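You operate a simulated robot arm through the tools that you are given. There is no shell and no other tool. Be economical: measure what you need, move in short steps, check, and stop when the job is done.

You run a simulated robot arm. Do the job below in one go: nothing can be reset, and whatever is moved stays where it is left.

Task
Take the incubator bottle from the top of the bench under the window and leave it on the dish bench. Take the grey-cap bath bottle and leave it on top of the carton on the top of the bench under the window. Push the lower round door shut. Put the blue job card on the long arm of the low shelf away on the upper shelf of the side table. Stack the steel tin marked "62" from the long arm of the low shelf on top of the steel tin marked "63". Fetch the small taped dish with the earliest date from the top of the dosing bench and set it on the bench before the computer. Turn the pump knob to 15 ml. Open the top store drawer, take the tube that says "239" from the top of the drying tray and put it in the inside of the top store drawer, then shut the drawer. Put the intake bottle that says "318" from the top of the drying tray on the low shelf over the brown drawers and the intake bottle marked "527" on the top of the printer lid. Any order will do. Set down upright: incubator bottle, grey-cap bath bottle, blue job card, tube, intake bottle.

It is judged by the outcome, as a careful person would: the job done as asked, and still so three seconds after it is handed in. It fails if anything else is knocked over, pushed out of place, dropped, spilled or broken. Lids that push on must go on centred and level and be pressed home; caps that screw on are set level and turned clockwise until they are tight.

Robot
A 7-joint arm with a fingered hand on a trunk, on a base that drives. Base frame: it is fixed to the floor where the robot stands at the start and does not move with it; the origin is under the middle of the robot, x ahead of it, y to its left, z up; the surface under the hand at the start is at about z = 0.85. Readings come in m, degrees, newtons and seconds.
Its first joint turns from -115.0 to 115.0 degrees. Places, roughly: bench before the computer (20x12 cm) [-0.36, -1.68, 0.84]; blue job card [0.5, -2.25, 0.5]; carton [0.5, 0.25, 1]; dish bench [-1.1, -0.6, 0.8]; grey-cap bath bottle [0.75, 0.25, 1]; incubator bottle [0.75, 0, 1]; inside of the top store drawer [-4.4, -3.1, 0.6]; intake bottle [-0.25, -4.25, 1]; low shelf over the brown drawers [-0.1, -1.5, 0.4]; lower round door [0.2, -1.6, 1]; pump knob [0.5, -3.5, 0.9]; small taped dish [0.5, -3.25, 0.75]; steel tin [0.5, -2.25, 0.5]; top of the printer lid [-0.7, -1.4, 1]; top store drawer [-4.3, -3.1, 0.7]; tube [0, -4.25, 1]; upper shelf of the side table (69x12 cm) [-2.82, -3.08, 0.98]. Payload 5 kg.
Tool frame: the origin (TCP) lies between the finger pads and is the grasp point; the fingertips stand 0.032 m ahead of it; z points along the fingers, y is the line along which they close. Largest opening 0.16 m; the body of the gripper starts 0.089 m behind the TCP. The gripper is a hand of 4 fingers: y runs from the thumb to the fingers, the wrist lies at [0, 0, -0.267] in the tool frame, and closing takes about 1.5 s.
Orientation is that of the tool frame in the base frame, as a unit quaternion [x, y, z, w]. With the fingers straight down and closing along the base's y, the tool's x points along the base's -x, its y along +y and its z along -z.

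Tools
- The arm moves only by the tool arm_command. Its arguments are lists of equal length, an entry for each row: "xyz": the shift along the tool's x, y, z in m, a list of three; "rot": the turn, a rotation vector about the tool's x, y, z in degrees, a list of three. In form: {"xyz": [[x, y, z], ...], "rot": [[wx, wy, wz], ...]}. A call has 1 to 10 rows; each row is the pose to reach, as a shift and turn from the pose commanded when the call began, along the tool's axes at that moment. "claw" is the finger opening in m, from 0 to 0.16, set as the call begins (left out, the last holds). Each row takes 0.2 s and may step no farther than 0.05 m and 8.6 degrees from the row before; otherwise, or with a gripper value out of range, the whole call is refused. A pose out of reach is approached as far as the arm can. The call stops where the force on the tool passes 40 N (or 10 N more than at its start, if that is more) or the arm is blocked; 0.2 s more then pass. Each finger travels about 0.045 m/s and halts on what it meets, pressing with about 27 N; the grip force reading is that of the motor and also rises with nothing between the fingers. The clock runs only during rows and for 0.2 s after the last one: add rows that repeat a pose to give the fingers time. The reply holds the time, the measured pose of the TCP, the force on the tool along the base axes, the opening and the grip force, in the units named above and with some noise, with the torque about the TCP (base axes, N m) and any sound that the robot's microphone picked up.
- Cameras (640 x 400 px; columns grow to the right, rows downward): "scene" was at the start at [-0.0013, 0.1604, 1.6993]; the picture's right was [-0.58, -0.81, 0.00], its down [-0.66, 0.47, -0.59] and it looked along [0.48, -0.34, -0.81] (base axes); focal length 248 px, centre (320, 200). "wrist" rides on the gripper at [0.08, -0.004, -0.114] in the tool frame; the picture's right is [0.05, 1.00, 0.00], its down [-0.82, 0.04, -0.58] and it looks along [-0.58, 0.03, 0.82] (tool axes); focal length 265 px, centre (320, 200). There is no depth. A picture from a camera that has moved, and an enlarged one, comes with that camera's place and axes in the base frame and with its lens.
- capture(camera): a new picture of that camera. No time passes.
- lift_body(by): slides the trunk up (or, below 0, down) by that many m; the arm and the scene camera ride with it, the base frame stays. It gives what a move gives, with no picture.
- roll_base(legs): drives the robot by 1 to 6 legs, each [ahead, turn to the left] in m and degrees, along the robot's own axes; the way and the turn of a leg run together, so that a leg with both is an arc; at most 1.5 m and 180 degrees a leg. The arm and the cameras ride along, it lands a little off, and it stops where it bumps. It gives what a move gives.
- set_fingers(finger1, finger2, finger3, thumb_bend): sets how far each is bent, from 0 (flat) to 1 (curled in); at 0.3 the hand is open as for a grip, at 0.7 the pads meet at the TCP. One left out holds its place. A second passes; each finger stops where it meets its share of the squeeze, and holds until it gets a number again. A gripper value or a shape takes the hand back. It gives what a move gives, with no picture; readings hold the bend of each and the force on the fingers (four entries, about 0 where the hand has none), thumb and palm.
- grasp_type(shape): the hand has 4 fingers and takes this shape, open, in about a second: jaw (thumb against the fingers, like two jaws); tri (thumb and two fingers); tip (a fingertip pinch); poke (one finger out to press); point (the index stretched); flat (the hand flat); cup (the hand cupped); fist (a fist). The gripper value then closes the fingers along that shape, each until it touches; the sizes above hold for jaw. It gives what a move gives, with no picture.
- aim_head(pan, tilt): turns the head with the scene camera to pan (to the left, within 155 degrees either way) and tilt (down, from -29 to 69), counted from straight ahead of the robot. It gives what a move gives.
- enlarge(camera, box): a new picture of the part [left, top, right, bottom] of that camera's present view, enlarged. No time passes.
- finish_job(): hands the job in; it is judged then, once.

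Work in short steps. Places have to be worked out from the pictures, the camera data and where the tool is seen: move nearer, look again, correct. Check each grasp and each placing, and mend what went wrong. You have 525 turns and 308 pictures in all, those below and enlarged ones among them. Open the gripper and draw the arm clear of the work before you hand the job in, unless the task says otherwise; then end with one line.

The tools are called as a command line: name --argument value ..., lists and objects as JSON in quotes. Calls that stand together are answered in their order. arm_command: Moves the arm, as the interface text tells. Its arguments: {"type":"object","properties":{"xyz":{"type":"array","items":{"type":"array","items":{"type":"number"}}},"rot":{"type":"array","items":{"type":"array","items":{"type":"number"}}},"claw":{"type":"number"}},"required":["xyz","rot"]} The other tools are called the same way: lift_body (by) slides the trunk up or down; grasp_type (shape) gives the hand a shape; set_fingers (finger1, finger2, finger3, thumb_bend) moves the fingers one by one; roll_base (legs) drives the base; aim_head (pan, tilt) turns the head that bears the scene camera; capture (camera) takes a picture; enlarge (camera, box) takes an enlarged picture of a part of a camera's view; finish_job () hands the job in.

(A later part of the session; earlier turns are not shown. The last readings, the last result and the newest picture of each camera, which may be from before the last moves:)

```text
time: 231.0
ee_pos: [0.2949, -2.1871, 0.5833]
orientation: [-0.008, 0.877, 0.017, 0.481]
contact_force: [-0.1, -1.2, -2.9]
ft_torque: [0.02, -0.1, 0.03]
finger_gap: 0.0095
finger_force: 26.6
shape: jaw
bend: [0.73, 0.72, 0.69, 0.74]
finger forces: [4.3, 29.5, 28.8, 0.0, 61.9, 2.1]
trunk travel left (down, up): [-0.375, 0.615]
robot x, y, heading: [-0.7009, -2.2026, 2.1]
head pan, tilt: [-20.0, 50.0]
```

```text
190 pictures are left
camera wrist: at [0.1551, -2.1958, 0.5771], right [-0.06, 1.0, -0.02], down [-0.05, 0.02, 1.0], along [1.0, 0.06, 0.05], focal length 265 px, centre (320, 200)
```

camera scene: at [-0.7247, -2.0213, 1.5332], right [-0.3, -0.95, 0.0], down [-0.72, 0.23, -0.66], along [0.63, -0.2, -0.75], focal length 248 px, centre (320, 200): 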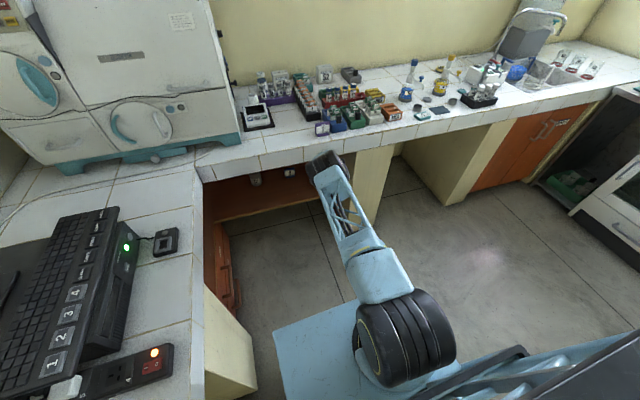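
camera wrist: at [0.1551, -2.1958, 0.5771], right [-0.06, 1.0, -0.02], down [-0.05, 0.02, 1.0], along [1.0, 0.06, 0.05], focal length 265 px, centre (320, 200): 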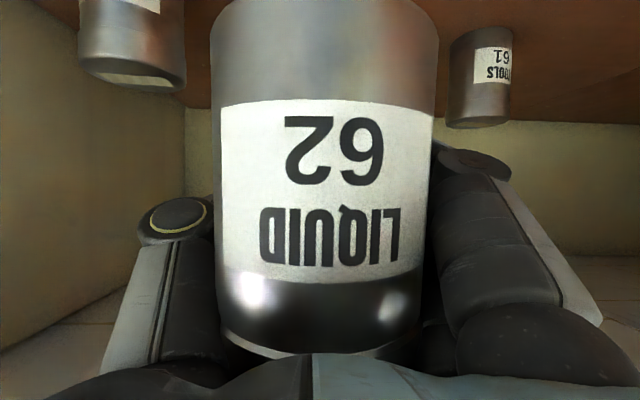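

Tin 63 has not moved. To keep the elbow off the bench edge I'll back out, lower the trunk 0.3 m (so the whole arm runs beneath the bench) and raise the hand relative to it.

roll_base --legs '[[-0.3, 0]]'

lift_body --by -0.15

arm_command --xyz '[[-0.035, 0, -0.022], [-0.07, 0, -0.044], [-0.105, 0, -0.066], [-0.129, 0, -0.076]]' --rot '[[0, -2, 0], [0, -4, 0], [0, -6, 0], [0, -7, 0]]'

lift_body --by -0.15

capture --camera "scene"

```text
time: 233.1
ee_pos: [0.0039, -2.1938, 0.5824]
orientation: [-0.01, 0.877, 0.019, 0.48]
contact_force: [-0.1, -0.4, -2.7]
ft_torque: [0.0, -0.07, 0.02]
finger_gap: 0.0094
finger_force: 26.8
shape: jaw
bend: [0.73, 0.72, 0.69, 0.74]
finger forces: [4.4, 29.6, 29.0, 0.0, 61.8, 2.0]
trunk travel left (down, up): [-0.375, 0.615]
robot x, y, heading: [-0.9929, -2.2121, 2.4]
head pan, tilt: [-20.0, 50.0]
```

```text
time: 234.8
ee_pos: [0.0028, -2.1947, 0.4331]
orientation: [-0.009, 0.877, 0.018, 0.481]
contact_force: [0.6, 0.6, -1.5]
ft_torque: [0.01, -0.11, -0.02]
finger_gap: 0.0094
finger_force: 26.7
shape: jaw
bend: [0.73, 0.72, 0.69, 0.74]
finger forces: [4.4, 29.5, 28.9, 0.0, 61.7, 2.1]
trunk travel left (down, up): [-0.225, 0.765]
robot x, y, heading: [-0.9943, -2.21, 2.5]
head pan, tilt: [-20.0, 50.0]
```

```text
time: 235.8
ee_pos: [0.0076, -2.1995, 0.5839]
orientation: [-0.009, 0.846, 0.019, 0.533]
contact_force: [0.0, -0.2, -3.9]
ft_torque: [0.01, -0.14, 0.01]
finger_gap: 0.0093
finger_force: 27.2
shape: jaw
bend: [0.73, 0.72, 0.69, 0.74]
finger forces: [4.4, 29.5, 28.7, 0.1, 61.7, 2.0]
trunk travel left (down, up): [-0.225, 0.765]
robot x, y, heading: [-0.9911, -2.2138, 2.5]
head pan, tilt: [-20.0, 50.0]
```

```text
time: 237.6
ee_pos: [0.0074, -2.1985, 0.4342]
orientation: [-0.009, 0.846, 0.019, 0.533]
contact_force: [-0.6, -0.2, -2.2]
ft_torque: [0.02, -0.14, -0.02]
finger_gap: 0.0093
finger_force: 27.1
shape: jaw
bend: [0.73, 0.72, 0.69, 0.74]
finger forces: [4.3, 29.4, 28.8, 0.1, 61.5, 1.9]
trunk travel left (down, up): [-0.075, 0.915]
robot x, y, heading: [-0.9934, -2.2145, 2.7]
head pan, tilt: [-20.0, 50.0]
```

```text
189 pictures are left
camera scene: at [-0.9895, -2.0355, 1.2296], right [-0.3, -0.95, 0.0], down [-0.73, 0.23, -0.64], along [0.61, -0.19, -0.77], focal length 248 px, centre (320, 200)
```

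scene: 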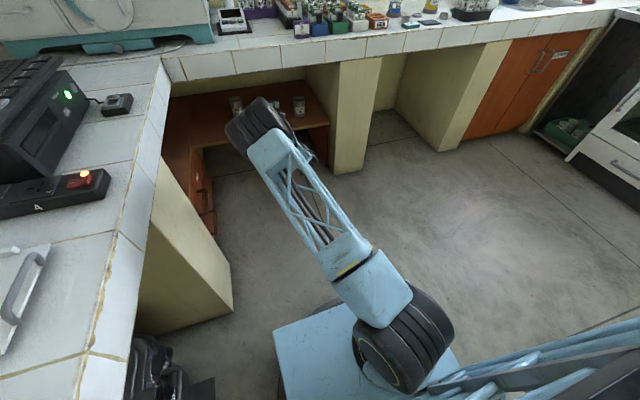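

Now raise the hand 15 cm relative to the trunk.

arm_command --xyz '[[-0.04, 0, -0.02], [-0.08, 0, -0.039], [-0.12, 0, -0.058], [-0.135, 0, -0.065]]' --rot '[[0, 0, 0], [0, 0, 0], [0, 0, 0], [0, 0, 0]]'

capture --camera "scene"

capture --camera "wrist"

```text
time: 238.6
ee_pos: [0.0063, -2.2026, 0.5824]
orientation: [-0.008, 0.846, 0.019, 0.533]
contact_force: [-0.3, 0.5, -2.8]
ft_torque: [0.03, -0.13, 0.01]
finger_gap: 0.0095
finger_force: 26.5
shape: jaw
bend: [0.73, 0.72, 0.69, 0.74]
finger forces: [4.2, 29.5, 28.5, 0.1, 61.4, 1.8]
trunk travel left (down, up): [-0.075, 0.915]
robot x, y, heading: [-0.9894, -2.2111, 2.6]
head pan, tilt: [-20.0, 50.0]
```

```text
188 pictures are left
camera scene: at [-0.9895, -2.0355, 1.2295], right [-0.3, -0.95, 0.0], down [-0.73, 0.23, -0.64], along [0.61, -0.19, -0.77], focal length 248 px, centre (320, 200)
```

scene: 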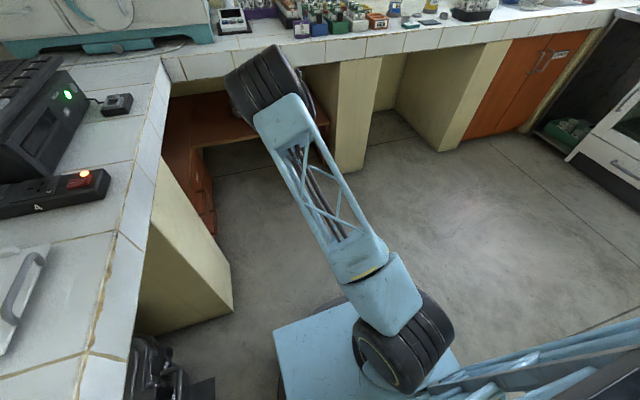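

```text
187 pictures are left
camera wrist: at [-0.1325, -2.211, 0.5603], right [-0.06, 1.0, -0.02], down [-0.17, 0.01, 0.99], along [0.98, 0.06, 0.17], focal length 265 px, centre (320, 200)
```

wrist: 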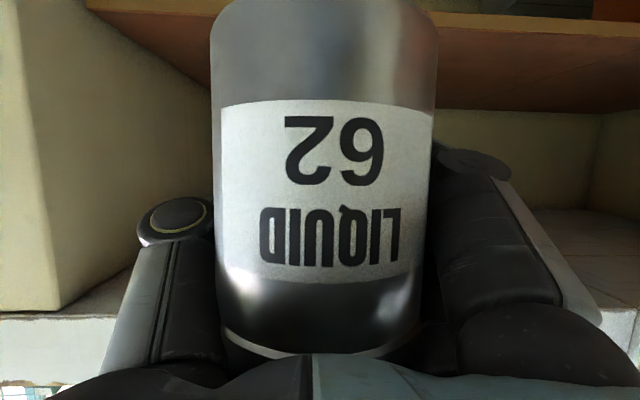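

The elbow rises with the hand. See how the arm looks when stretched further from here.

arm_command --xyz '[[-0.0216, 0, 0.045], [-0.043, 0, 0.09], [-0.065, 0, 0.135], [-0.0864, 0, 0.18]]' --rot '[[0, 0, 0], [0, 0, 0], [0, 0, 0], [0, 0, 0]]'

capture --camera "scene"

```text
time: 239.6
ee_pos: [0.2073, -2.1976, 0.5813]
orientation: [-0.008, 0.846, 0.018, 0.533]
contact_force: [0.1, 1.3, -1.6]
ft_torque: [0.0, -0.03, -0.05]
finger_gap: 0.0093
finger_force: 26.9
shape: jaw
bend: [0.73, 0.72, 0.69, 0.74]
finger forces: [4.0, 25.4, 26.8, 0.0, 54.4, 1.2]
trunk travel left (down, up): [-0.075, 0.915]
robot x, y, heading: [-0.9916, -2.211, 2.7]
head pan, tilt: [-20.0, 50.0]
```

```text
186 pictures are left
camera scene: at [-0.9899, -2.0352, 1.2295], right [-0.3, -0.95, 0.0], down [-0.73, 0.23, -0.64], along [0.61, -0.19, -0.77], focal length 248 px, centre (320, 200)
```

scene: 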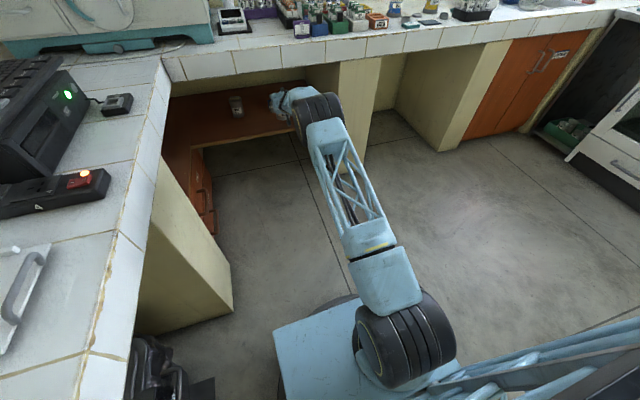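

Much better: fully stretched, the elbow stays low and clear of the bench. Shift to tin 63's line and stretch a bit more; then drive forward slowly.

arm_command --xyz '[[-0.006, -0.036, 0.012], [-0.013, -0.071, 0.024], [-0.02, -0.107, 0.036], [-0.0267, -0.142, 0.0487]]' --rot '[[0, 0, 0], [0, 0, 0], [0, 0, 0], [0, 0, 0]]'

roll_base --legs '[[0.1, 0]]'

capture --camera "scene"

capture --camera "wrist"

```text
time: 240.6
ee_pos: [0.2607, -2.3425, 0.5916]
orientation: [-0.002, 0.844, 0.017, 0.536]
contact_force: [-1.9, -8.8, 4.2]
ft_torque: [0.27, 0.33, 0.7]
finger_gap: 0.0083
finger_force: 26.7
shape: jaw
bend: [0.73, 0.72, 0.69, 0.74]
finger forces: [3.6, 17.9, 23.3, 0.0, 44.0, 1.0]
out of reach, approached as far as the arm can: row 4
trunk travel left (down, up): [-0.075, 0.915]
robot x, y, heading: [-0.9951, -2.2092, 2.4]
head pan, tilt: [-20.0, 50.0]
```

```text
time: 241.7
ee_pos: [0.3638, -2.3206, 0.5834]
orientation: [-0.009, 0.846, 0.02, 0.533]
contact_force: [-0.5, -0.5, -3.4]
ft_torque: [0.03, -0.08, -0.02]
finger_gap: 0.0084
finger_force: 27.1
shape: jaw
bend: [0.73, 0.72, 0.69, 0.74]
finger forces: [3.6, 18.3, 23.2, 0.0, 43.1, 0.8]
trunk travel left (down, up): [-0.075, 0.915]
robot x, y, heading: [-0.891, -2.2086, 2.5]
head pan, tilt: [-20.0, 50.0]
```

```text
185 pictures are left
camera scene: at [-0.8888, -2.0312, 1.2295], right [-0.3, -0.95, 0.0], down [-0.73, 0.23, -0.64], along [0.61, -0.19, -0.77], focal length 248 px, centre (320, 200)
```

scene: 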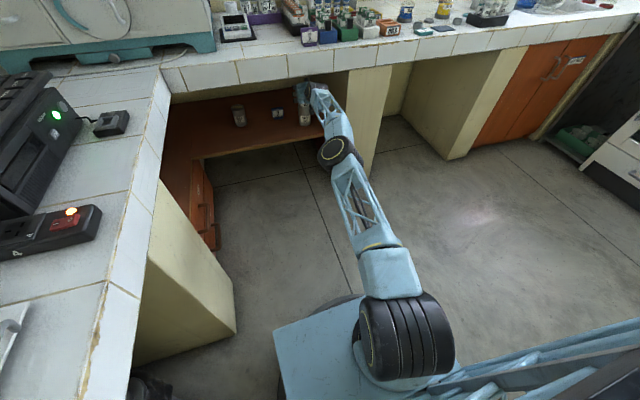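

```text
184 pictures are left
camera wrist: at [0.2255, -2.3301, 0.5613], right [-0.06, 1.0, -0.02], down [-0.17, 0.01, 0.99], along [0.98, 0.06, 0.17], focal length 265 px, centre (320, 200)
```

wrist: 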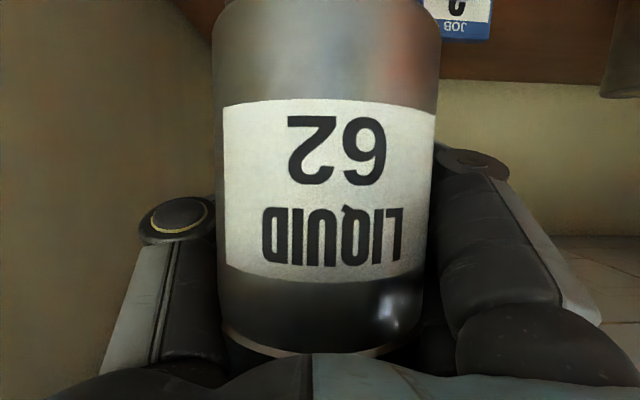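

The tin hangs vertical, base ≈0.525, and the whole arm is under/clear of the bench. Drive 7 cm further and fine-adjust y.

roll_base --legs '[[0.07, 0]]'

arm_command --xyz '[[0, -0.01, 0], [0, -0.021, 0]]' --rot '[[0, 0, 0], [0, 0, 0]]'

capture --camera "wrist"

enlarge --camera "scene" --box '[230, 50, 390, 190]'

```text
time: 242.7
ee_pos: [0.4348, -2.3165, 0.5846]
orientation: [-0.009, 0.846, 0.019, 0.533]
contact_force: [-0.9, 0.2, -3.2]
ft_torque: [0.0, -0.08, 0.02]
finger_gap: 0.0083
finger_force: 27.2
shape: jaw
bend: [0.73, 0.72, 0.69, 0.74]
finger forces: [3.6, 18.3, 23.2, 0.1, 43.2, 0.8]
trunk travel left (down, up): [-0.075, 0.915]
robot x, y, heading: [-0.8215, -2.2036, 2.7]
head pan, tilt: [-20.0, 50.0]
```

```text
time: 243.3
ee_pos: [0.4276, -2.3373, 0.5755]
orientation: [-0.01, 0.846, 0.02, 0.533]
contact_force: [0.0, 1.0, -2.7]
ft_torque: [-0.02, -0.11, 0.01]
finger_gap: 0.0082
finger_force: 27.4
shape: jaw
bend: [0.73, 0.72, 0.69, 0.74]
finger forces: [3.6, 18.1, 23.2, 0.0, 42.7, 0.8]
out of reach, approached as far as the arm can: row 1, 2
trunk travel left (down, up): [-0.075, 0.915]
robot x, y, heading: [-0.8196, -2.2057, 2.9]
head pan, tilt: [-20.0, 50.0]
```

```text
183 pictures are left
camera wrist: at [0.2909, -2.3471, 0.5527], right [-0.06, 1.0, -0.02], down [-0.17, 0.01, 0.99], along [0.98, 0.06, 0.17], focal length 265 px, centre (320, 200)
```

wrist: 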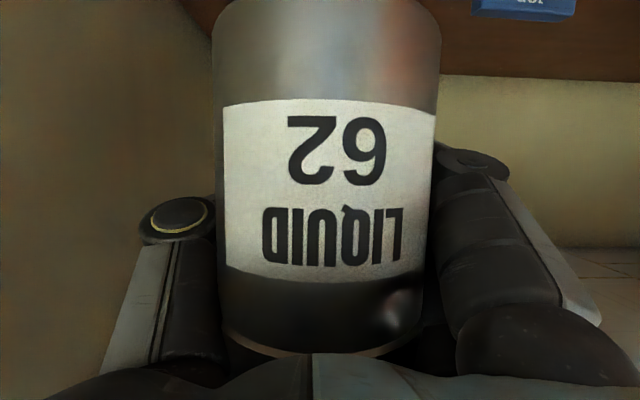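

```text
2.86 times, centred on (310, 120) of scene
camera zoom: at [-0.8174, -2.0277, 1.2295], right [-0.3, -0.95, 0.0], down [-0.73, 0.23, -0.64], along [0.61, -0.19, -0.77], focal length 708 px, centre (349, 429)
```

zoom: 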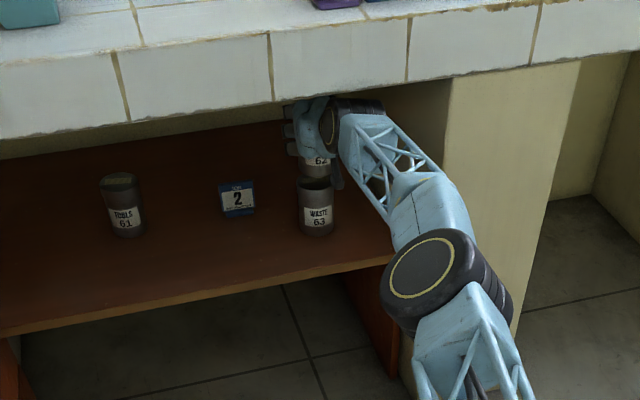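

Alignment looks close but the arm is at its limit. Drive 4 cm nearer, and correct the hand back by the same amount.

arm_command --xyz '[[0.008, 0, -0.018], [0.015, 0, -0.036]]' --rot '[[0, 0, 0], [0, 0, 0]]'

roll_base --legs '[[0.045, 0]]'

enlarge --camera "scene" --box '[270, 60, 350, 140]'

capture --camera "wrist"

```text
time: 243.9
ee_pos: [0.3898, -2.3425, 0.5771]
orientation: [-0.009, 0.846, 0.019, 0.533]
contact_force: [-0.2, -0.6, -3.3]
ft_torque: [-0.01, -0.21, -0.02]
finger_gap: 0.0086
finger_force: 26.7
shape: jaw
bend: [0.73, 0.72, 0.69, 0.74]
finger forces: [3.1, 15.0, 21.3, 0.0, 36.8, 0.8]
trunk travel left (down, up): [-0.075, 0.915]
robot x, y, heading: [-0.8189, -2.2075, 2.5]
head pan, tilt: [-20.0, 50.0]
```

```text
time: 244.8
ee_pos: [0.4368, -2.3392, 0.5784]
orientation: [-0.01, 0.845, 0.02, 0.534]
contact_force: [0.7, 0.0, -2.3]
ft_torque: [0.02, -0.12, 0.0]
finger_gap: 0.0084
finger_force: 27.0
shape: jaw
bend: [0.73, 0.72, 0.69, 0.74]
finger forces: [3.0, 14.9, 21.3, 0.1, 36.7, 0.8]
trunk travel left (down, up): [-0.075, 0.915]
robot x, y, heading: [-0.7724, -2.2044, 2.7]
head pan, tilt: [-20.0, 50.0]
```

```text
5.00 times, centred on (310, 100) of scene
camera zoom: at [-0.7708, -2.0257, 1.2295], right [-0.3, -0.95, 0.0], down [-0.73, 0.23, -0.64], along [0.61, -0.19, -0.77], focal length 1239 px, centre (370, 700)
```

zoom: 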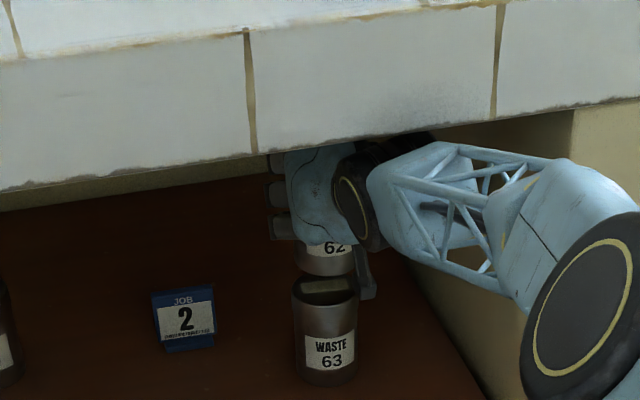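

```text
180 pictures are left
camera wrist: at [0.2987, -2.3478, 0.5548], right [-0.06, 1.0, -0.02], down [-0.17, 0.01, 0.99], along [0.98, 0.06, 0.17], focal length 265 px, centre (320, 200)
```

wrist: 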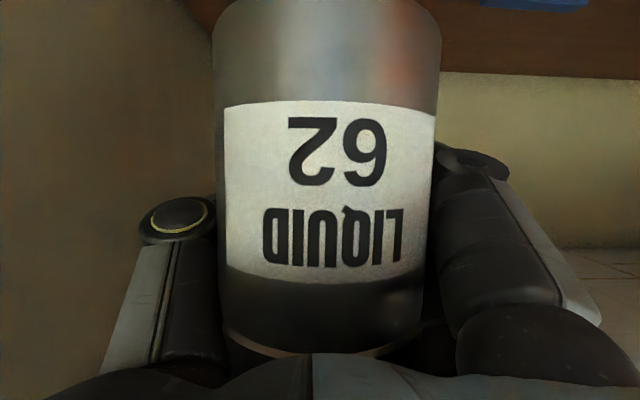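

Zoomed view shows 62 well centred above 63 (both axes near x 0.395–0.40, y −2.34). Lower gently.

arm_command --xyz '[[0.01, 0, 0.002], [0.019, 0, 0.006], [0.024, 0, 0.0085]]' --rot '[[0, 0, 0], [0, 0, 0], [0, 0, 0]]'

enlarge --camera "scene" --box '[270, 60, 350, 140]'

```text
time: 245.6
ee_pos: [0.4346, -2.3371, 0.554]
orientation: [-0.009, 0.846, 0.02, 0.532]
contact_force: [0.5, -0.8, -1.6]
ft_torque: [0.02, -0.13, 0.01]
finger_gap: 0.0083
finger_force: 26.8
shape: jaw
bend: [0.73, 0.72, 0.69, 0.74]
finger forces: [3.1, 14.7, 21.3, 0.0, 36.8, 0.8]
trunk travel left (down, up): [-0.075, 0.915]
robot x, y, heading: [-0.7731, -2.2026, 2.4]
head pan, tilt: [-20.0, 50.0]
```

```text
5.00 times, centred on (310, 100) of scene
camera zoom: at [-0.7708, -2.0257, 1.2296], right [-0.3, -0.95, 0.0], down [-0.73, 0.23, -0.64], along [0.61, -0.19, -0.77], focal length 1239 px, centre (370, 700)
```

zoom: 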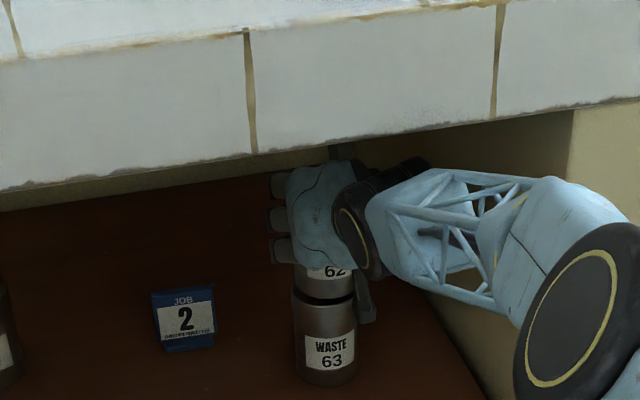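

arm_command --xyz '[[0.004, 0, 0.002], [0.008, 0, 0.004]]' --rot '[[0, 0, 0], [0, 0, 0]]'

enlarge --camera "scene" --box '[290, 100, 330, 140]'

```text
time: 246.2
ee_pos: [0.4341, -2.3369, 0.5487]
orientation: [-0.009, 0.844, 0.02, 0.536]
contact_force: [1.2, -0.4, 10.9]
ft_torque: [-0.11, 0.87, 0.03]
finger_gap: 0.0081
finger_force: 26.5
shape: jaw
bend: [0.73, 0.72, 0.69, 0.74]
finger forces: [2.6, 14.8, 21.9, 0.0, 37.3, 0.9]
trunk travel left (down, up): [-0.075, 0.915]
robot x, y, heading: [-0.7724, -2.2037, 2.7]
head pan, tilt: [-20.0, 50.0]
```

```text
10.00 times, centred on (310, 120) of scene
camera zoom: at [-0.7719, -2.0256, 1.2299], right [-0.3, -0.95, 0.0], down [-0.73, 0.23, -0.64], along [0.61, -0.19, -0.77], focal length 2478 px, centre (420, 1000)
```

zoom: 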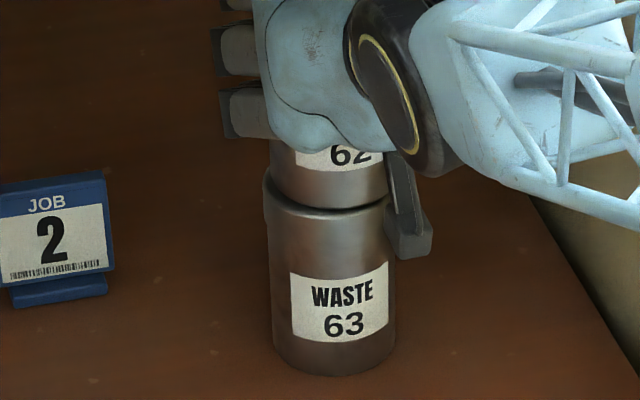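

62 sits in 63's rim, centred, with ~11 N down. Open the hand.

arm_command --xyz '[[-0.002, 0, -0.001], [-0.002, 0, -0.001], [-0.002, 0, -0.001], [-0.002, 0, -0.001], [-0.002, 0, -0.001], [-0.002, 0, -0.001], [-0.002, 0, -0.001]]' --rot '[[0, 0, 0], [0, 0, 0], [0, 0, 0], [0, 0, 0], [0, 0, 0], [0, 0, 0], [0, 0, 0]]' --claw 0.13

enlarge --camera "scene" --box '[290, 90, 330, 140]'

capture --camera "wrist"

```text
time: 247.8
ee_pos: [0.4335, -2.3396, 0.5474]
orientation: [-0.009, 0.846, 0.02, 0.533]
contact_force: [1.2, -0.8, -0.3]
ft_torque: [0.01, -0.01, -0.02]
finger_gap: 0.1298
finger_force: 0.0
shape: jaw
bend: [0.58, 0.58, 0.58, 0.54]
finger forces: [0.0, 0.0, 0.1, 0.1, 0.1, 0.0]
trunk travel left (down, up): [-0.075, 0.915]
robot x, y, heading: [-0.7745, -2.2043, 2.9]
head pan, tilt: [-20.0, 50.0]
```

```text
8.00 times, centred on (310, 115) of scene
camera zoom: at [-0.771, -2.0257, 1.2296], right [-0.3, -0.95, 0.0], down [-0.73, 0.23, -0.64], along [0.61, -0.19, -0.77], focal length 1983 px, centre (400, 880)
```

zoom: 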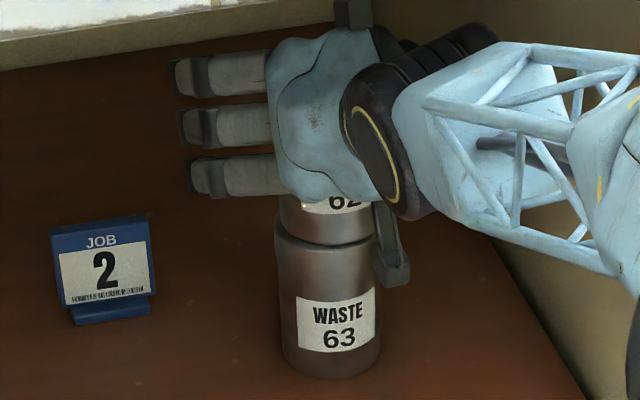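

```text
176 pictures are left
camera wrist: at [0.2957, -2.347, 0.5235], right [-0.06, 1.0, -0.02], down [-0.17, 0.01, 0.99], along [0.98, 0.06, 0.17], focal length 265 px, centre (320, 200)
```

wrist: 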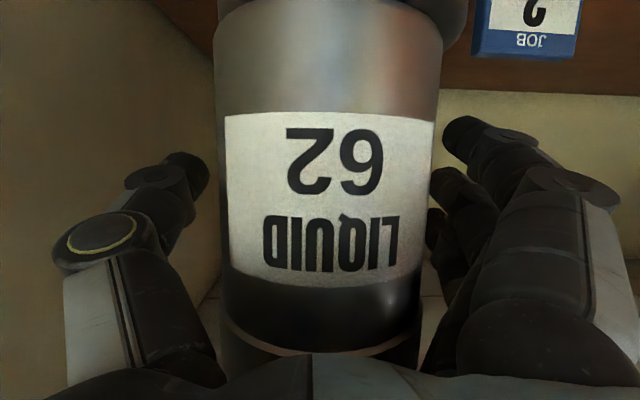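

Stack stands by itself. Withdraw straight back in −x.

arm_command --xyz '[[0.017, 0.001, -0.036], [0.035, 0.002, -0.072], [0.052, 0.003, -0.108], [0.069, 0.004, -0.144]]' --rot '[[0, 0, 0], [0, 0, 0], [0, 0, 0], [0, 0, 0]]'

capture --camera "wrist"

enlarge --camera "scene" --box '[230, 50, 350, 150]'

```text
time: 248.8
ee_pos: [0.2771, -2.3391, 0.5455]
orientation: [-0.01, 0.845, 0.02, 0.534]
contact_force: [0.0, 0.8, -0.6]
ft_torque: [0.03, -0.07, 0.0]
finger_gap: 0.13
finger_force: 0.0
shape: jaw
bend: [0.58, 0.58, 0.58, 0.54]
finger forces: [0.0, 0.0, 0.0, 0.1, 0.0, 0.0]
trunk travel left (down, up): [-0.075, 0.915]
robot x, y, heading: [-0.7739, -2.2034, 2.5]
head pan, tilt: [-20.0, 50.0]
```

```text
175 pictures are left
camera wrist: at [0.1389, -2.3476, 0.522], right [-0.06, 1.0, -0.02], down [-0.17, 0.01, 0.99], along [0.98, 0.06, 0.17], focal length 265 px, centre (320, 200)
```

wrist: 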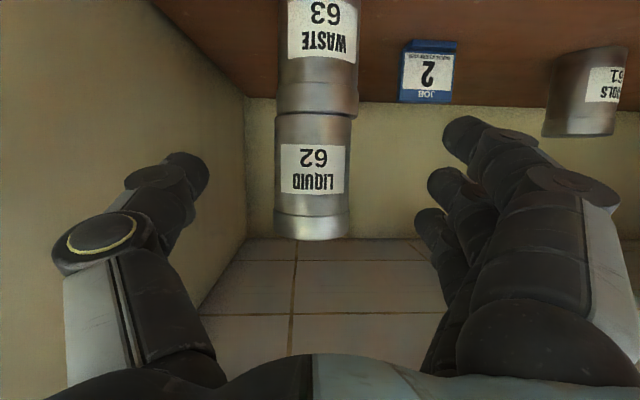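

```text
4.00 times, centred on (290, 100) of scene
camera zoom: at [-0.7707, -2.0257, 1.2296], right [-0.3, -0.95, 0.0], down [-0.73, 0.23, -0.64], along [0.61, -0.19, -0.77], focal length 991 px, centre (440, 600)
```

zoom: 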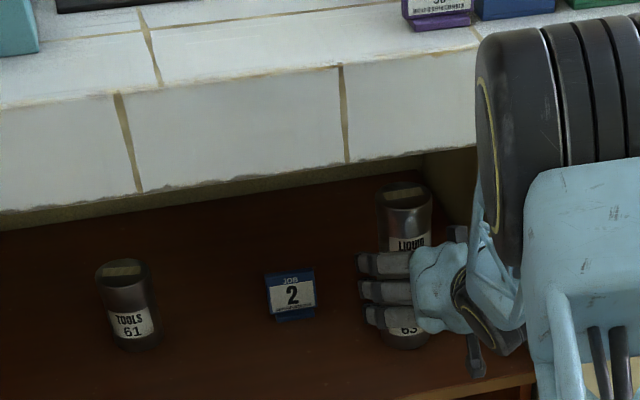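

Stack is good. While the arm is set up here, take the blue job card next; look at it closely.

enlarge --camera "wrist" --box '[370, 20, 490, 120]'

enlarge --camera "scene" --box '[290, 105, 320, 135]'

```text
4.00 times, centred on (430, 70) of wrist
camera zoom: at [0.1389, -2.3476, 0.522], right [-0.06, 1.0, -0.02], down [-0.17, 0.01, 0.99], along [0.98, 0.06, 0.17], focal length 1062 px, centre (-120, 720)
```

zoom: 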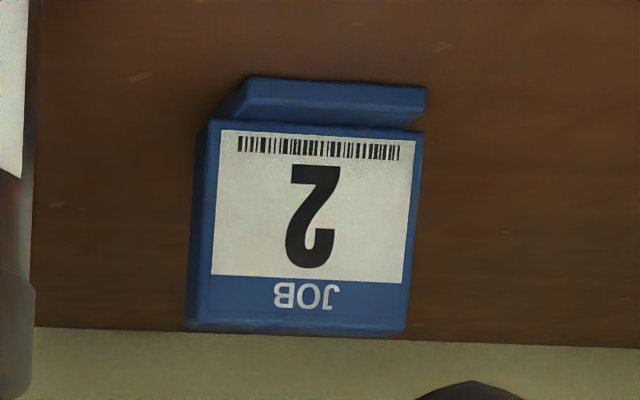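

```text
13.33 times, centred on (305, 120) of scene
camera zoom: at [-0.7707, -2.0257, 1.2296], right [-0.3, -0.95, 0.0], down [-0.73, 0.23, -0.64], along [0.61, -0.19, -0.77], focal length 3305 px, centre (520, 1267)
```

zoom: 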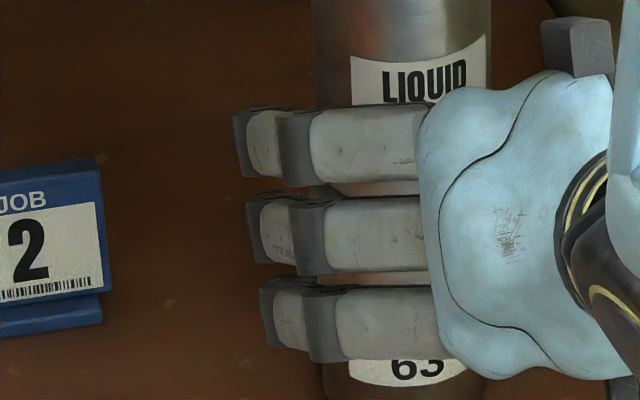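

The card is a 68 mm wide, ~70 mm high block, centre ≈[0.50, −2.187], top z ≈0.45. I move in line with it, narrow the opening and stretch forward, then drive in.

arm_command --xyz '[[0, 0.04, 0], [0, 0.08, 0], [0, 0.12, 0], [0.0, 0.152, 0], [-0.017, 0.15, 0.036], [-0.035, 0.148, 0.072], [-0.052, 0.147, 0.108]]' --rot '[[0, 0, 0], [0, 0, 0], [0, 0, 0], [0, 0, 0], [0, 0, 0], [0, 0, 0], [0, 0, 0]]' --claw 0.11

capture --camera "scene"

capture --camera "wrist"

```text
time: 250.4
ee_pos: [0.392, -2.1929, 0.5494]
orientation: [-0.01, 0.846, 0.02, 0.533]
contact_force: [0.8, 0.0, -0.1]
ft_torque: [0.03, 0.06, 0.0]
finger_gap: 0.1104
finger_force: 0.0
shape: jaw
bend: [0.67, 0.67, 0.67, 0.64]
finger forces: [0.1, 0.0, 0.1, 0.0, 0.0, 0.0]
trunk travel left (down, up): [-0.075, 0.915]
robot x, y, heading: [-0.7706, -2.2013, 2.6]
head pan, tilt: [-20.0, 50.0]
```

```text
171 pictures are left
camera scene: at [-0.7714, -2.0255, 1.2295], right [-0.3, -0.95, 0.0], down [-0.73, 0.23, -0.64], along [0.61, -0.19, -0.77], focal length 248 px, centre (320, 200)
```

scene: 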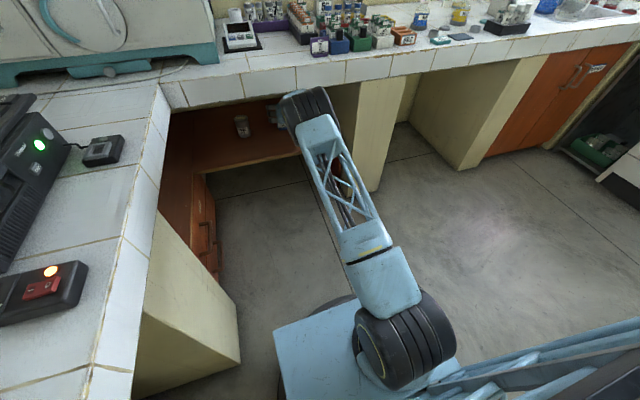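

```text
170 pictures are left
camera wrist: at [0.2536, -2.2021, 0.527], right [-0.06, 1.0, -0.02], down [-0.17, 0.01, 0.99], along [0.98, 0.06, 0.17], focal length 265 px, centre (320, 200)
```

wrist: 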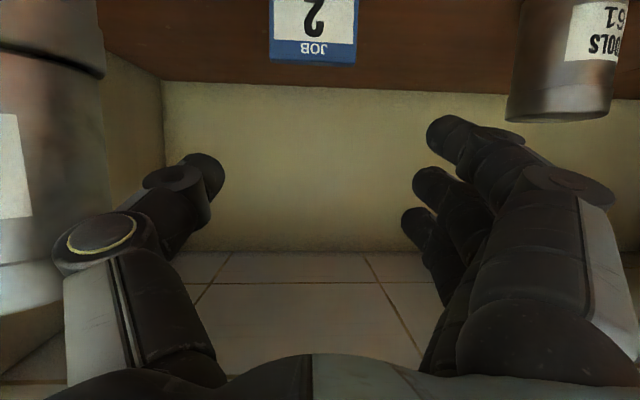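

Card centred at y ≈ −2.194. Lower the hand to z ≈0.45 and advance a little.

arm_command --xyz '[[0.025, 0, 0.026], [0.049, 0, 0.053], [0.073, 0, 0.079]]' --rot '[[0, 0, 0], [0, 0, 0], [0, 0, 0]]'

capture --camera "scene"

capture --camera "wrist"

```text
time: 251.2
ee_pos: [0.4274, -2.1884, 0.4522]
orientation: [-0.009, 0.846, 0.02, 0.534]
contact_force: [-0.3, -0.2, 1.2]
ft_torque: [0.0, 0.11, 0.0]
finger_gap: 0.1101
finger_force: 0.1
shape: jaw
bend: [0.67, 0.67, 0.67, 0.64]
finger forces: [0.1, 0.0, 0.0, 0.0, 0.1, 0.1]
trunk travel left (down, up): [-0.075, 0.915]
robot x, y, heading: [-0.7753, -2.1999, 2.8]
head pan, tilt: [-20.0, 50.0]
```

```text
169 pictures are left
camera scene: at [-0.7713, -2.0255, 1.2296], right [-0.3, -0.95, 0.0], down [-0.73, 0.23, -0.64], along [0.61, -0.19, -0.77], focal length 248 px, centre (320, 200)
```

scene: 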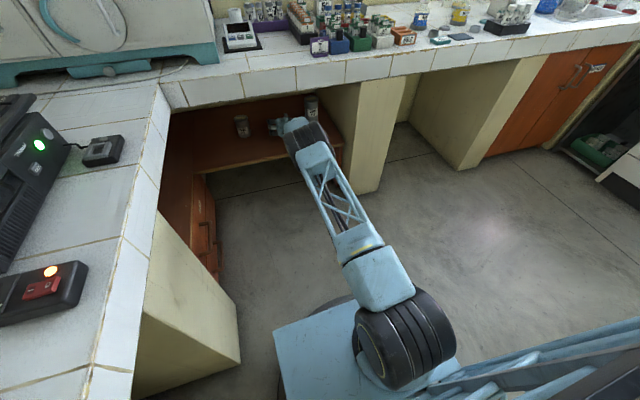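

```text
168 pictures are left
camera wrist: at [0.2895, -2.1968, 0.4292], right [-0.06, 1.0, -0.02], down [-0.17, 0.01, 0.98], along [0.98, 0.06, 0.17], focal length 265 px, centre (320, 200)
```

wrist: 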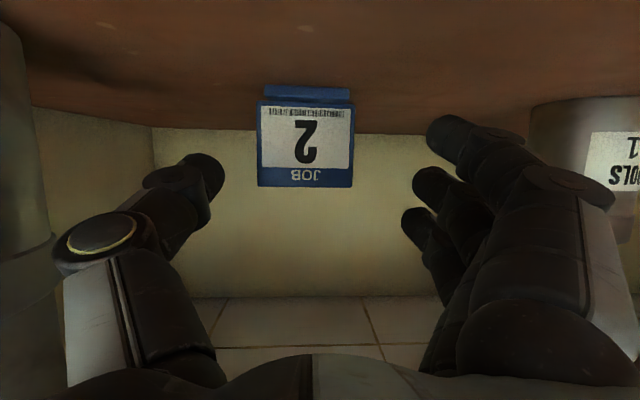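

Card plate at x ≈0.485, z 0.38–0.452, y ≈ −2.196. Move onto it.

arm_command --xyz '[[-0.004, -0.008, 0.02], [-0.008, -0.0085, 0.04], [-0.0115, -0.0085, 0.0588]]' --rot '[[0, 0, 0], [0, 0, 0], [0, 0, 0]]'

capture --camera "wrist"

```text
time: 252.0
ee_pos: [0.4702, -2.18, 0.4302]
orientation: [-0.009, 0.845, 0.018, 0.534]
contact_force: [-2.4, -1.1, 13.1]
ft_torque: [0.73, -0.07, 0.08]
finger_gap: 0.1093
finger_force: 0.1
shape: jaw
bend: [0.7, 0.67, 0.67, 0.64]
finger forces: [13.3, 0.0, 0.0, 0.1, 0.1, 0.0]
out of reach, approached as far as the arm can: row 2, 3
trunk travel left (down, up): [-0.075, 0.915]
robot x, y, heading: [-0.7752, -2.205, 2.4]
head pan, tilt: [-20.0, 50.0]
```

```text
167 pictures are left
camera wrist: at [0.3331, -2.1881, 0.4069], right [-0.06, 1.0, -0.03], down [-0.18, 0.02, 0.98], along [0.98, 0.06, 0.17], focal length 265 px, centre (320, 200)
```

wrist: 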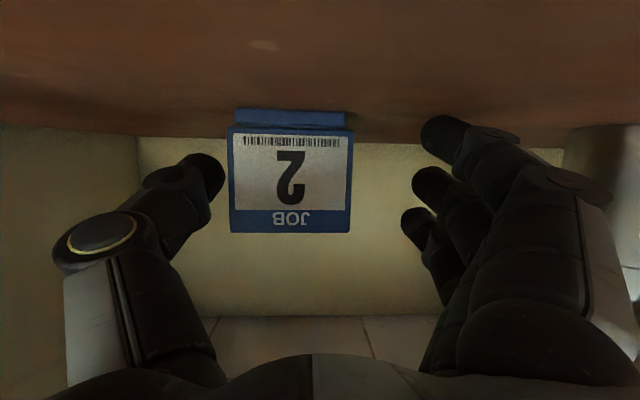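

Arm is at its reach limit and finger 1 touches the shelf. Lift the trunk 1.3 cm and drive 3 cm nearer.

lift_body --by 0.013

roll_base --legs '[[0.03, 0]]'

capture --camera "wrist"

```text
time: 252.6
ee_pos: [0.4695, -2.1759, 0.4373]
orientation: [-0.009, 0.846, 0.019, 0.533]
contact_force: [0.1, -0.1, -0.3]
ft_torque: [-0.03, 0.0, 0.0]
finger_gap: 0.1099
finger_force: 0.1
shape: jaw
bend: [0.68, 0.67, 0.67, 0.64]
finger forces: [0.0, 0.0, 0.0, 0.1, 0.1, 0.0]
trunk travel left (down, up): [-0.088, 0.902]
robot x, y, heading: [-0.7769, -2.204, 2.7]
head pan, tilt: [-20.0, 50.0]
```

```text
time: 253.5
ee_pos: [0.4987, -2.1744, 0.4381]
orientation: [-0.009, 0.845, 0.02, 0.534]
contact_force: [-0.3, -0.2, -0.4]
ft_torque: [0.03, 0.0, 0.0]
finger_gap: 0.1101
finger_force: 0.0
shape: jaw
bend: [0.68, 0.67, 0.67, 0.64]
finger forces: [0.1, 0.0, 0.0, 0.1, 0.0, 0.0]
trunk travel left (down, up): [-0.088, 0.902]
robot x, y, heading: [-0.744, -2.2005, 2.6]
head pan, tilt: [-20.0, 50.0]
```

```text
166 pictures are left
camera wrist: at [0.362, -2.1831, 0.4153], right [-0.06, 1.0, -0.02], down [-0.17, 0.01, 0.99], along [0.98, 0.06, 0.17], focal length 265 px, centre (320, 200)
```

wrist: 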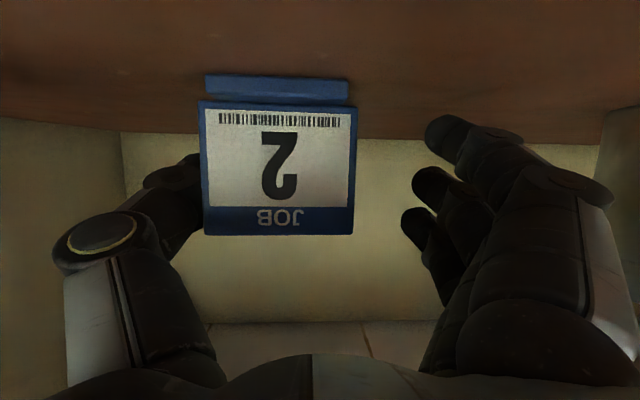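

Shift −y 19 mm to centre on the card, and close.

arm_command --xyz '[[0.003, -0.01, -0.006], [0.004, -0.0195, -0.008]]' --rot '[[0, 0, 0], [0, 0, 0]]'

capture --camera "wrist"

```text
time: 254.1
ee_pos: [0.4911, -2.1939, 0.4384]
orientation: [-0.01, 0.845, 0.02, 0.534]
contact_force: [0.5, 1.0, -0.9]
ft_torque: [-0.04, -0.02, -0.03]
finger_gap: 0.1104
finger_force: 0.0
shape: jaw
bend: [0.68, 0.67, 0.67, 0.64]
finger forces: [0.1, 0.0, 0.1, 0.0, 0.0, 0.1]
trunk travel left (down, up): [-0.088, 0.902]
robot x, y, heading: [-0.7439, -2.2013, 2.6]
head pan, tilt: [-20.0, 50.0]
```

```text
165 pictures are left
camera wrist: at [0.3535, -2.2032, 0.4146], right [-0.06, 1.0, -0.02], down [-0.17, 0.01, 0.99], along [0.98, 0.06, 0.17], focal length 265 px, centre (320, 200)
```

wrist: 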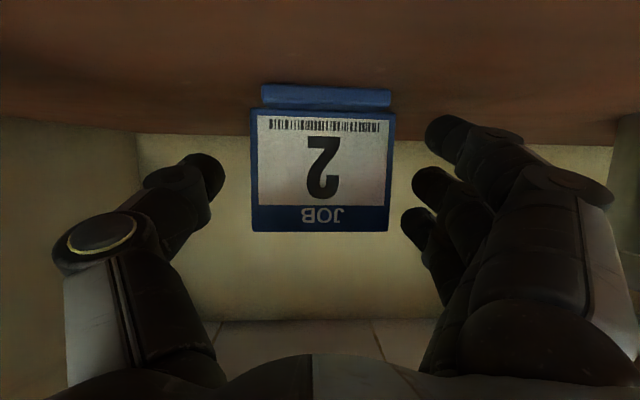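

Centred. Close.

arm_command --xyz '[[0, 0, 0], [0, 0, 0], [0, 0, 0], [0, 0, 0], [0, 0, 0], [0, 0, 0], [0, 0, 0], [0, 0, 0], [0, 0, 0]]' --rot '[[0, 0, 0], [0, 0, 0], [0, 0, 0], [0, 0, 0], [0, 0, 0], [0, 0, 0], [0, 0, 0], [0, 0, 0], [0, 0, 0]]' --claw 0.02

capture --camera "wrist"

```text
time: 256.1
ee_pos: [0.4929, -2.1938, 0.4389]
orientation: [-0.01, 0.845, 0.02, 0.534]
contact_force: [-0.3, -0.4, 2.2]
ft_torque: [0.02, 0.06, 0.02]
finger_gap: 0.0389
finger_force: 26.6
shape: jaw
bend: [0.73, 0.73, 0.68, 0.75]
finger forces: [11.5, 11.5, 0.1, 0.0, 23.6, 0.0]
trunk travel left (down, up): [-0.088, 0.902]
robot x, y, heading: [-0.7472, -2.198, 2.6]
head pan, tilt: [-20.0, 50.0]
```

```text
164 pictures are left
camera wrist: at [0.3536, -2.2036, 0.4153], right [-0.06, 1.0, -0.02], down [-0.17, 0.01, 0.99], along [0.98, 0.06, 0.17], focal length 265 px, centre (320, 200)
```

wrist: 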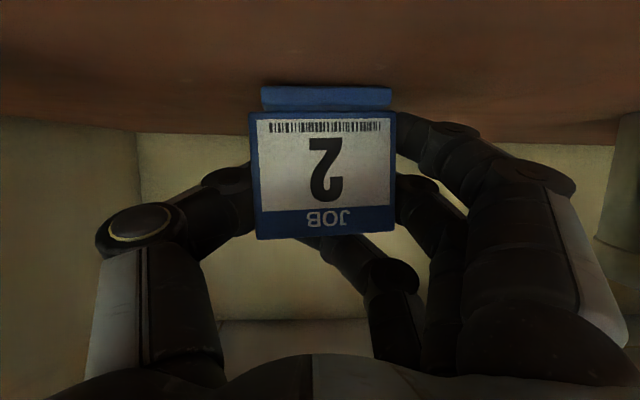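

Good grip. Lift 4 cm and back the robot out.

arm_command --xyz '[[-0.018, 0, -0.009], [-0.036, 0, -0.017]]' --rot '[[0, 0, 0], [0, 0, 0]]'

capture --camera "wrist"

roll_base --legs '[[-0.5, 0]]'

capture --camera "wrist"

```text
time: 256.7
ee_pos: [0.4921, -2.1923, 0.4768]
orientation: [-0.009, 0.846, 0.019, 0.533]
contact_force: [-0.9, 0.8, -0.6]
ft_torque: [-0.02, -0.04, -0.05]
finger_gap: 0.0367
finger_force: 27.2
shape: jaw
bend: [0.73, 0.73, 0.68, 0.75]
finger forces: [12.3, 10.6, 0.0, 0.2, 22.2, 0.0]
trunk travel left (down, up): [-0.088, 0.902]
robot x, y, heading: [-0.7458, -2.2043, 2.8]
head pan, tilt: [-20.0, 50.0]
```

```text
163 pictures are left
camera wrist: at [0.3533, -2.2023, 0.454], right [-0.06, 1.0, -0.02], down [-0.17, 0.01, 0.99], along [0.98, 0.06, 0.17], focal length 265 px, centre (320, 200)
```

wrist: 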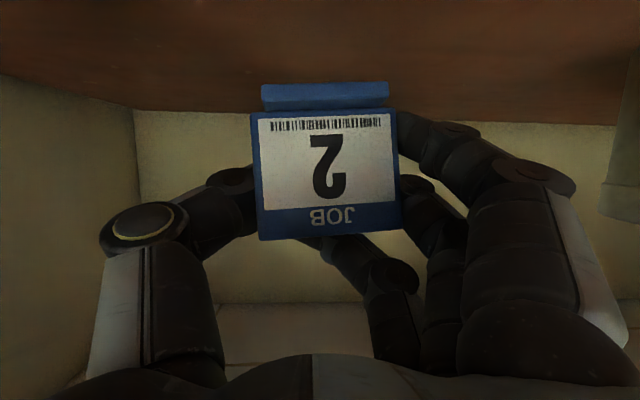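

```text
time: 259.6
ee_pos: [-0.007, -2.2261, 0.4777]
orientation: [-0.005, 0.845, 0.017, 0.534]
contact_force: [0.8, -0.1, -0.5]
ft_torque: [-0.03, -0.02, 0.02]
finger_gap: 0.037
finger_force: 27.1
shape: jaw
bend: [0.73, 0.73, 0.68, 0.75]
finger forces: [12.4, 10.7, 0.0, 0.0, 22.3, 0.0]
trunk travel left (down, up): [-0.088, 0.902]
robot x, y, heading: [-1.2459, -2.2221, 2.3]
head pan, tilt: [-20.0, 50.0]
```

```text
162 pictures are left
camera wrist: at [-0.1452, -2.2347, 0.4544], right [-0.05, 1.0, -0.02], down [-0.17, 0.01, 0.99], along [0.98, 0.05, 0.17], focal length 265 px, centre (320, 200)
```

wrist: 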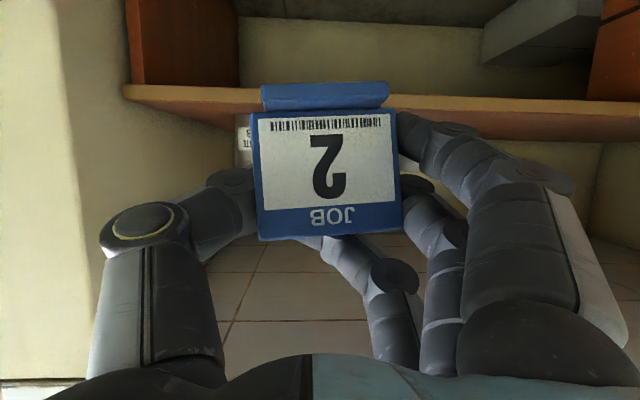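

Card held upright in hand. Raise the trunk, retract the arm, then reverse to the side table.

lift_body --by 0.65

arm_command --xyz '[[0.0194, 0, -0.0406], [0.0389, 0, -0.0812], [0.0583, 0, -0.1218], [0.0778, 0, -0.1624], [0.0972, 0, -0.203], [0.1167, 0, -0.2436], [0.1361, 0, -0.2842], [0.1555, 0, -0.3248], [0.173, 0, -0.361]]' --rot '[[0, 0, 0], [0, 0, 0], [0, 0, 0], [0, 0, 0], [0, 0, 0], [0, 0, 0], [0, 0, 0], [0, 0, 0], [0, 0, 0]]'

roll_base --legs '[[-1.5, 0]]'

aim_head --pan -80 --tilt 45

capture --camera "scene"

```text
refused: 0.65 is not a number from -0.4 to 0.4
```

```text
time: 261.6
ee_pos: [-0.41, -2.2384, 0.479]
orientation: [-0.005, 0.846, 0.017, 0.533]
contact_force: [0.4, -0.1, -0.9]
ft_torque: [0.0, 0.0, 0.0]
finger_gap: 0.0358
finger_force: 26.8
shape: jaw
bend: [0.73, 0.73, 0.69, 0.75]
finger forces: [11.0, 11.1, 0.1, 0.0, 20.3, 0.1]
trunk travel left (down, up): [-0.088, 0.902]
robot x, y, heading: [-1.2433, -2.2197, 2.2]
head pan, tilt: [-20.0, 50.0]
```

```text
time: 269.1
ee_pos: [-1.9208, -2.2976, 0.4772]
orientation: [0.012, 0.845, 0.007, 0.534]
contact_force: [-0.5, -0.3, 0.2]
ft_torque: [-0.02, -0.02, 0.01]
finger_gap: 0.0359
finger_force: 27.7
shape: jaw
bend: [0.73, 0.73, 0.69, 0.75]
finger forces: [10.9, 11.1, 0.0, 0.0, 20.3, 0.0]
trunk travel left (down, up): [-0.088, 0.902]
robot x, y, heading: [-2.7527, -2.2512, -0.3]
head pan, tilt: [-20.0, 50.0]
```

```text
time: 270.4
ee_pos: [-1.9213, -2.2974, 0.4783]
orientation: [0.013, 0.845, 0.006, 0.534]
contact_force: [-0.8, 0.5, -0.4]
ft_torque: [0.0, -0.02, 0.0]
finger_gap: 0.0358
finger_force: 26.8
shape: jaw
bend: [0.73, 0.73, 0.69, 0.75]
finger forces: [11.0, 11.0, 0.0, 0.0, 20.3, 0.0]
trunk travel left (down, up): [-0.088, 0.902]
robot x, y, heading: [-2.7531, -2.2452, -0.2]
head pan, tilt: [-80.0, 45.0]
```

```text
161 pictures are left
camera scene: at [-2.7994, -2.1236, 1.2495], right [-0.99, -0.17, 0.0], down [-0.12, 0.7, -0.71], along [0.12, -0.7, -0.71], focal length 248 px, centre (320, 200)
```

scene: 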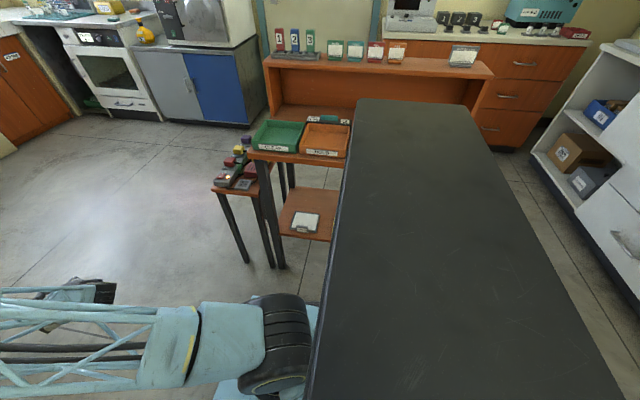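

Raise the trunk in two steps and look at the upper shelf again.

lift_body --by 0.4

lift_body --by 0.3

enlarge --camera "scene" --box '[230, 100, 540, 260]'

```text
time: 274.2
ee_pos: [-1.9215, -2.2971, 0.878]
orientation: [0.012, 0.845, 0.006, 0.534]
contact_force: [0.1, -0.4, -1.2]
ft_torque: [0.0, 0.03, 0.02]
finger_gap: 0.0358
finger_force: 27.3
shape: jaw
bend: [0.73, 0.73, 0.69, 0.75]
finger forces: [10.9, 11.0, 0.1, 0.0, 20.3, 0.0]
trunk travel left (down, up): [-0.488, 0.502]
robot x, y, heading: [-2.7554, -2.245, -0.2]
head pan, tilt: [-80.0, 45.0]
```

```text
time: 277.2
ee_pos: [-1.921, -2.2976, 1.1768]
orientation: [0.012, 0.845, 0.007, 0.535]
contact_force: [0.4, 0.7, -0.1]
ft_torque: [0.0, 0.0, 0.02]
finger_gap: 0.0363
finger_force: 27.0
shape: jaw
bend: [0.73, 0.73, 0.69, 0.75]
finger forces: [10.9, 11.1, 0.0, 0.1, 20.3, 0.1]
trunk travel left (down, up): [-0.788, 0.202]
robot x, y, heading: [-2.7509, -2.2485, -0.1]
head pan, tilt: [-80.0, 45.0]
```

```text
2.06 times, centred on (385, 180) of scene
camera zoom: at [-2.7992, -2.1235, 1.9494], right [-0.99, -0.17, 0.0], down [-0.12, 0.7, -0.71], along [0.12, -0.7, -0.71], focal length 512 px, centre (186, 241)
```

zoom: 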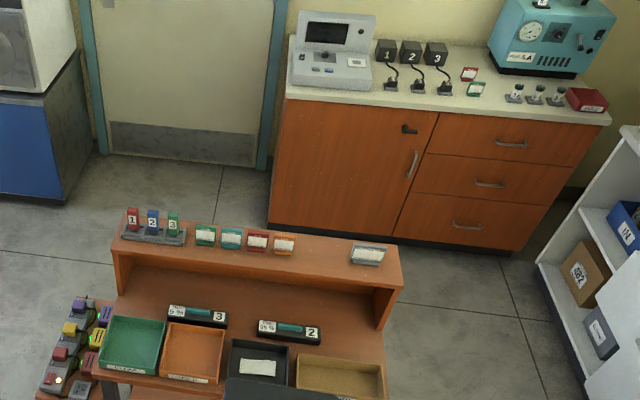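

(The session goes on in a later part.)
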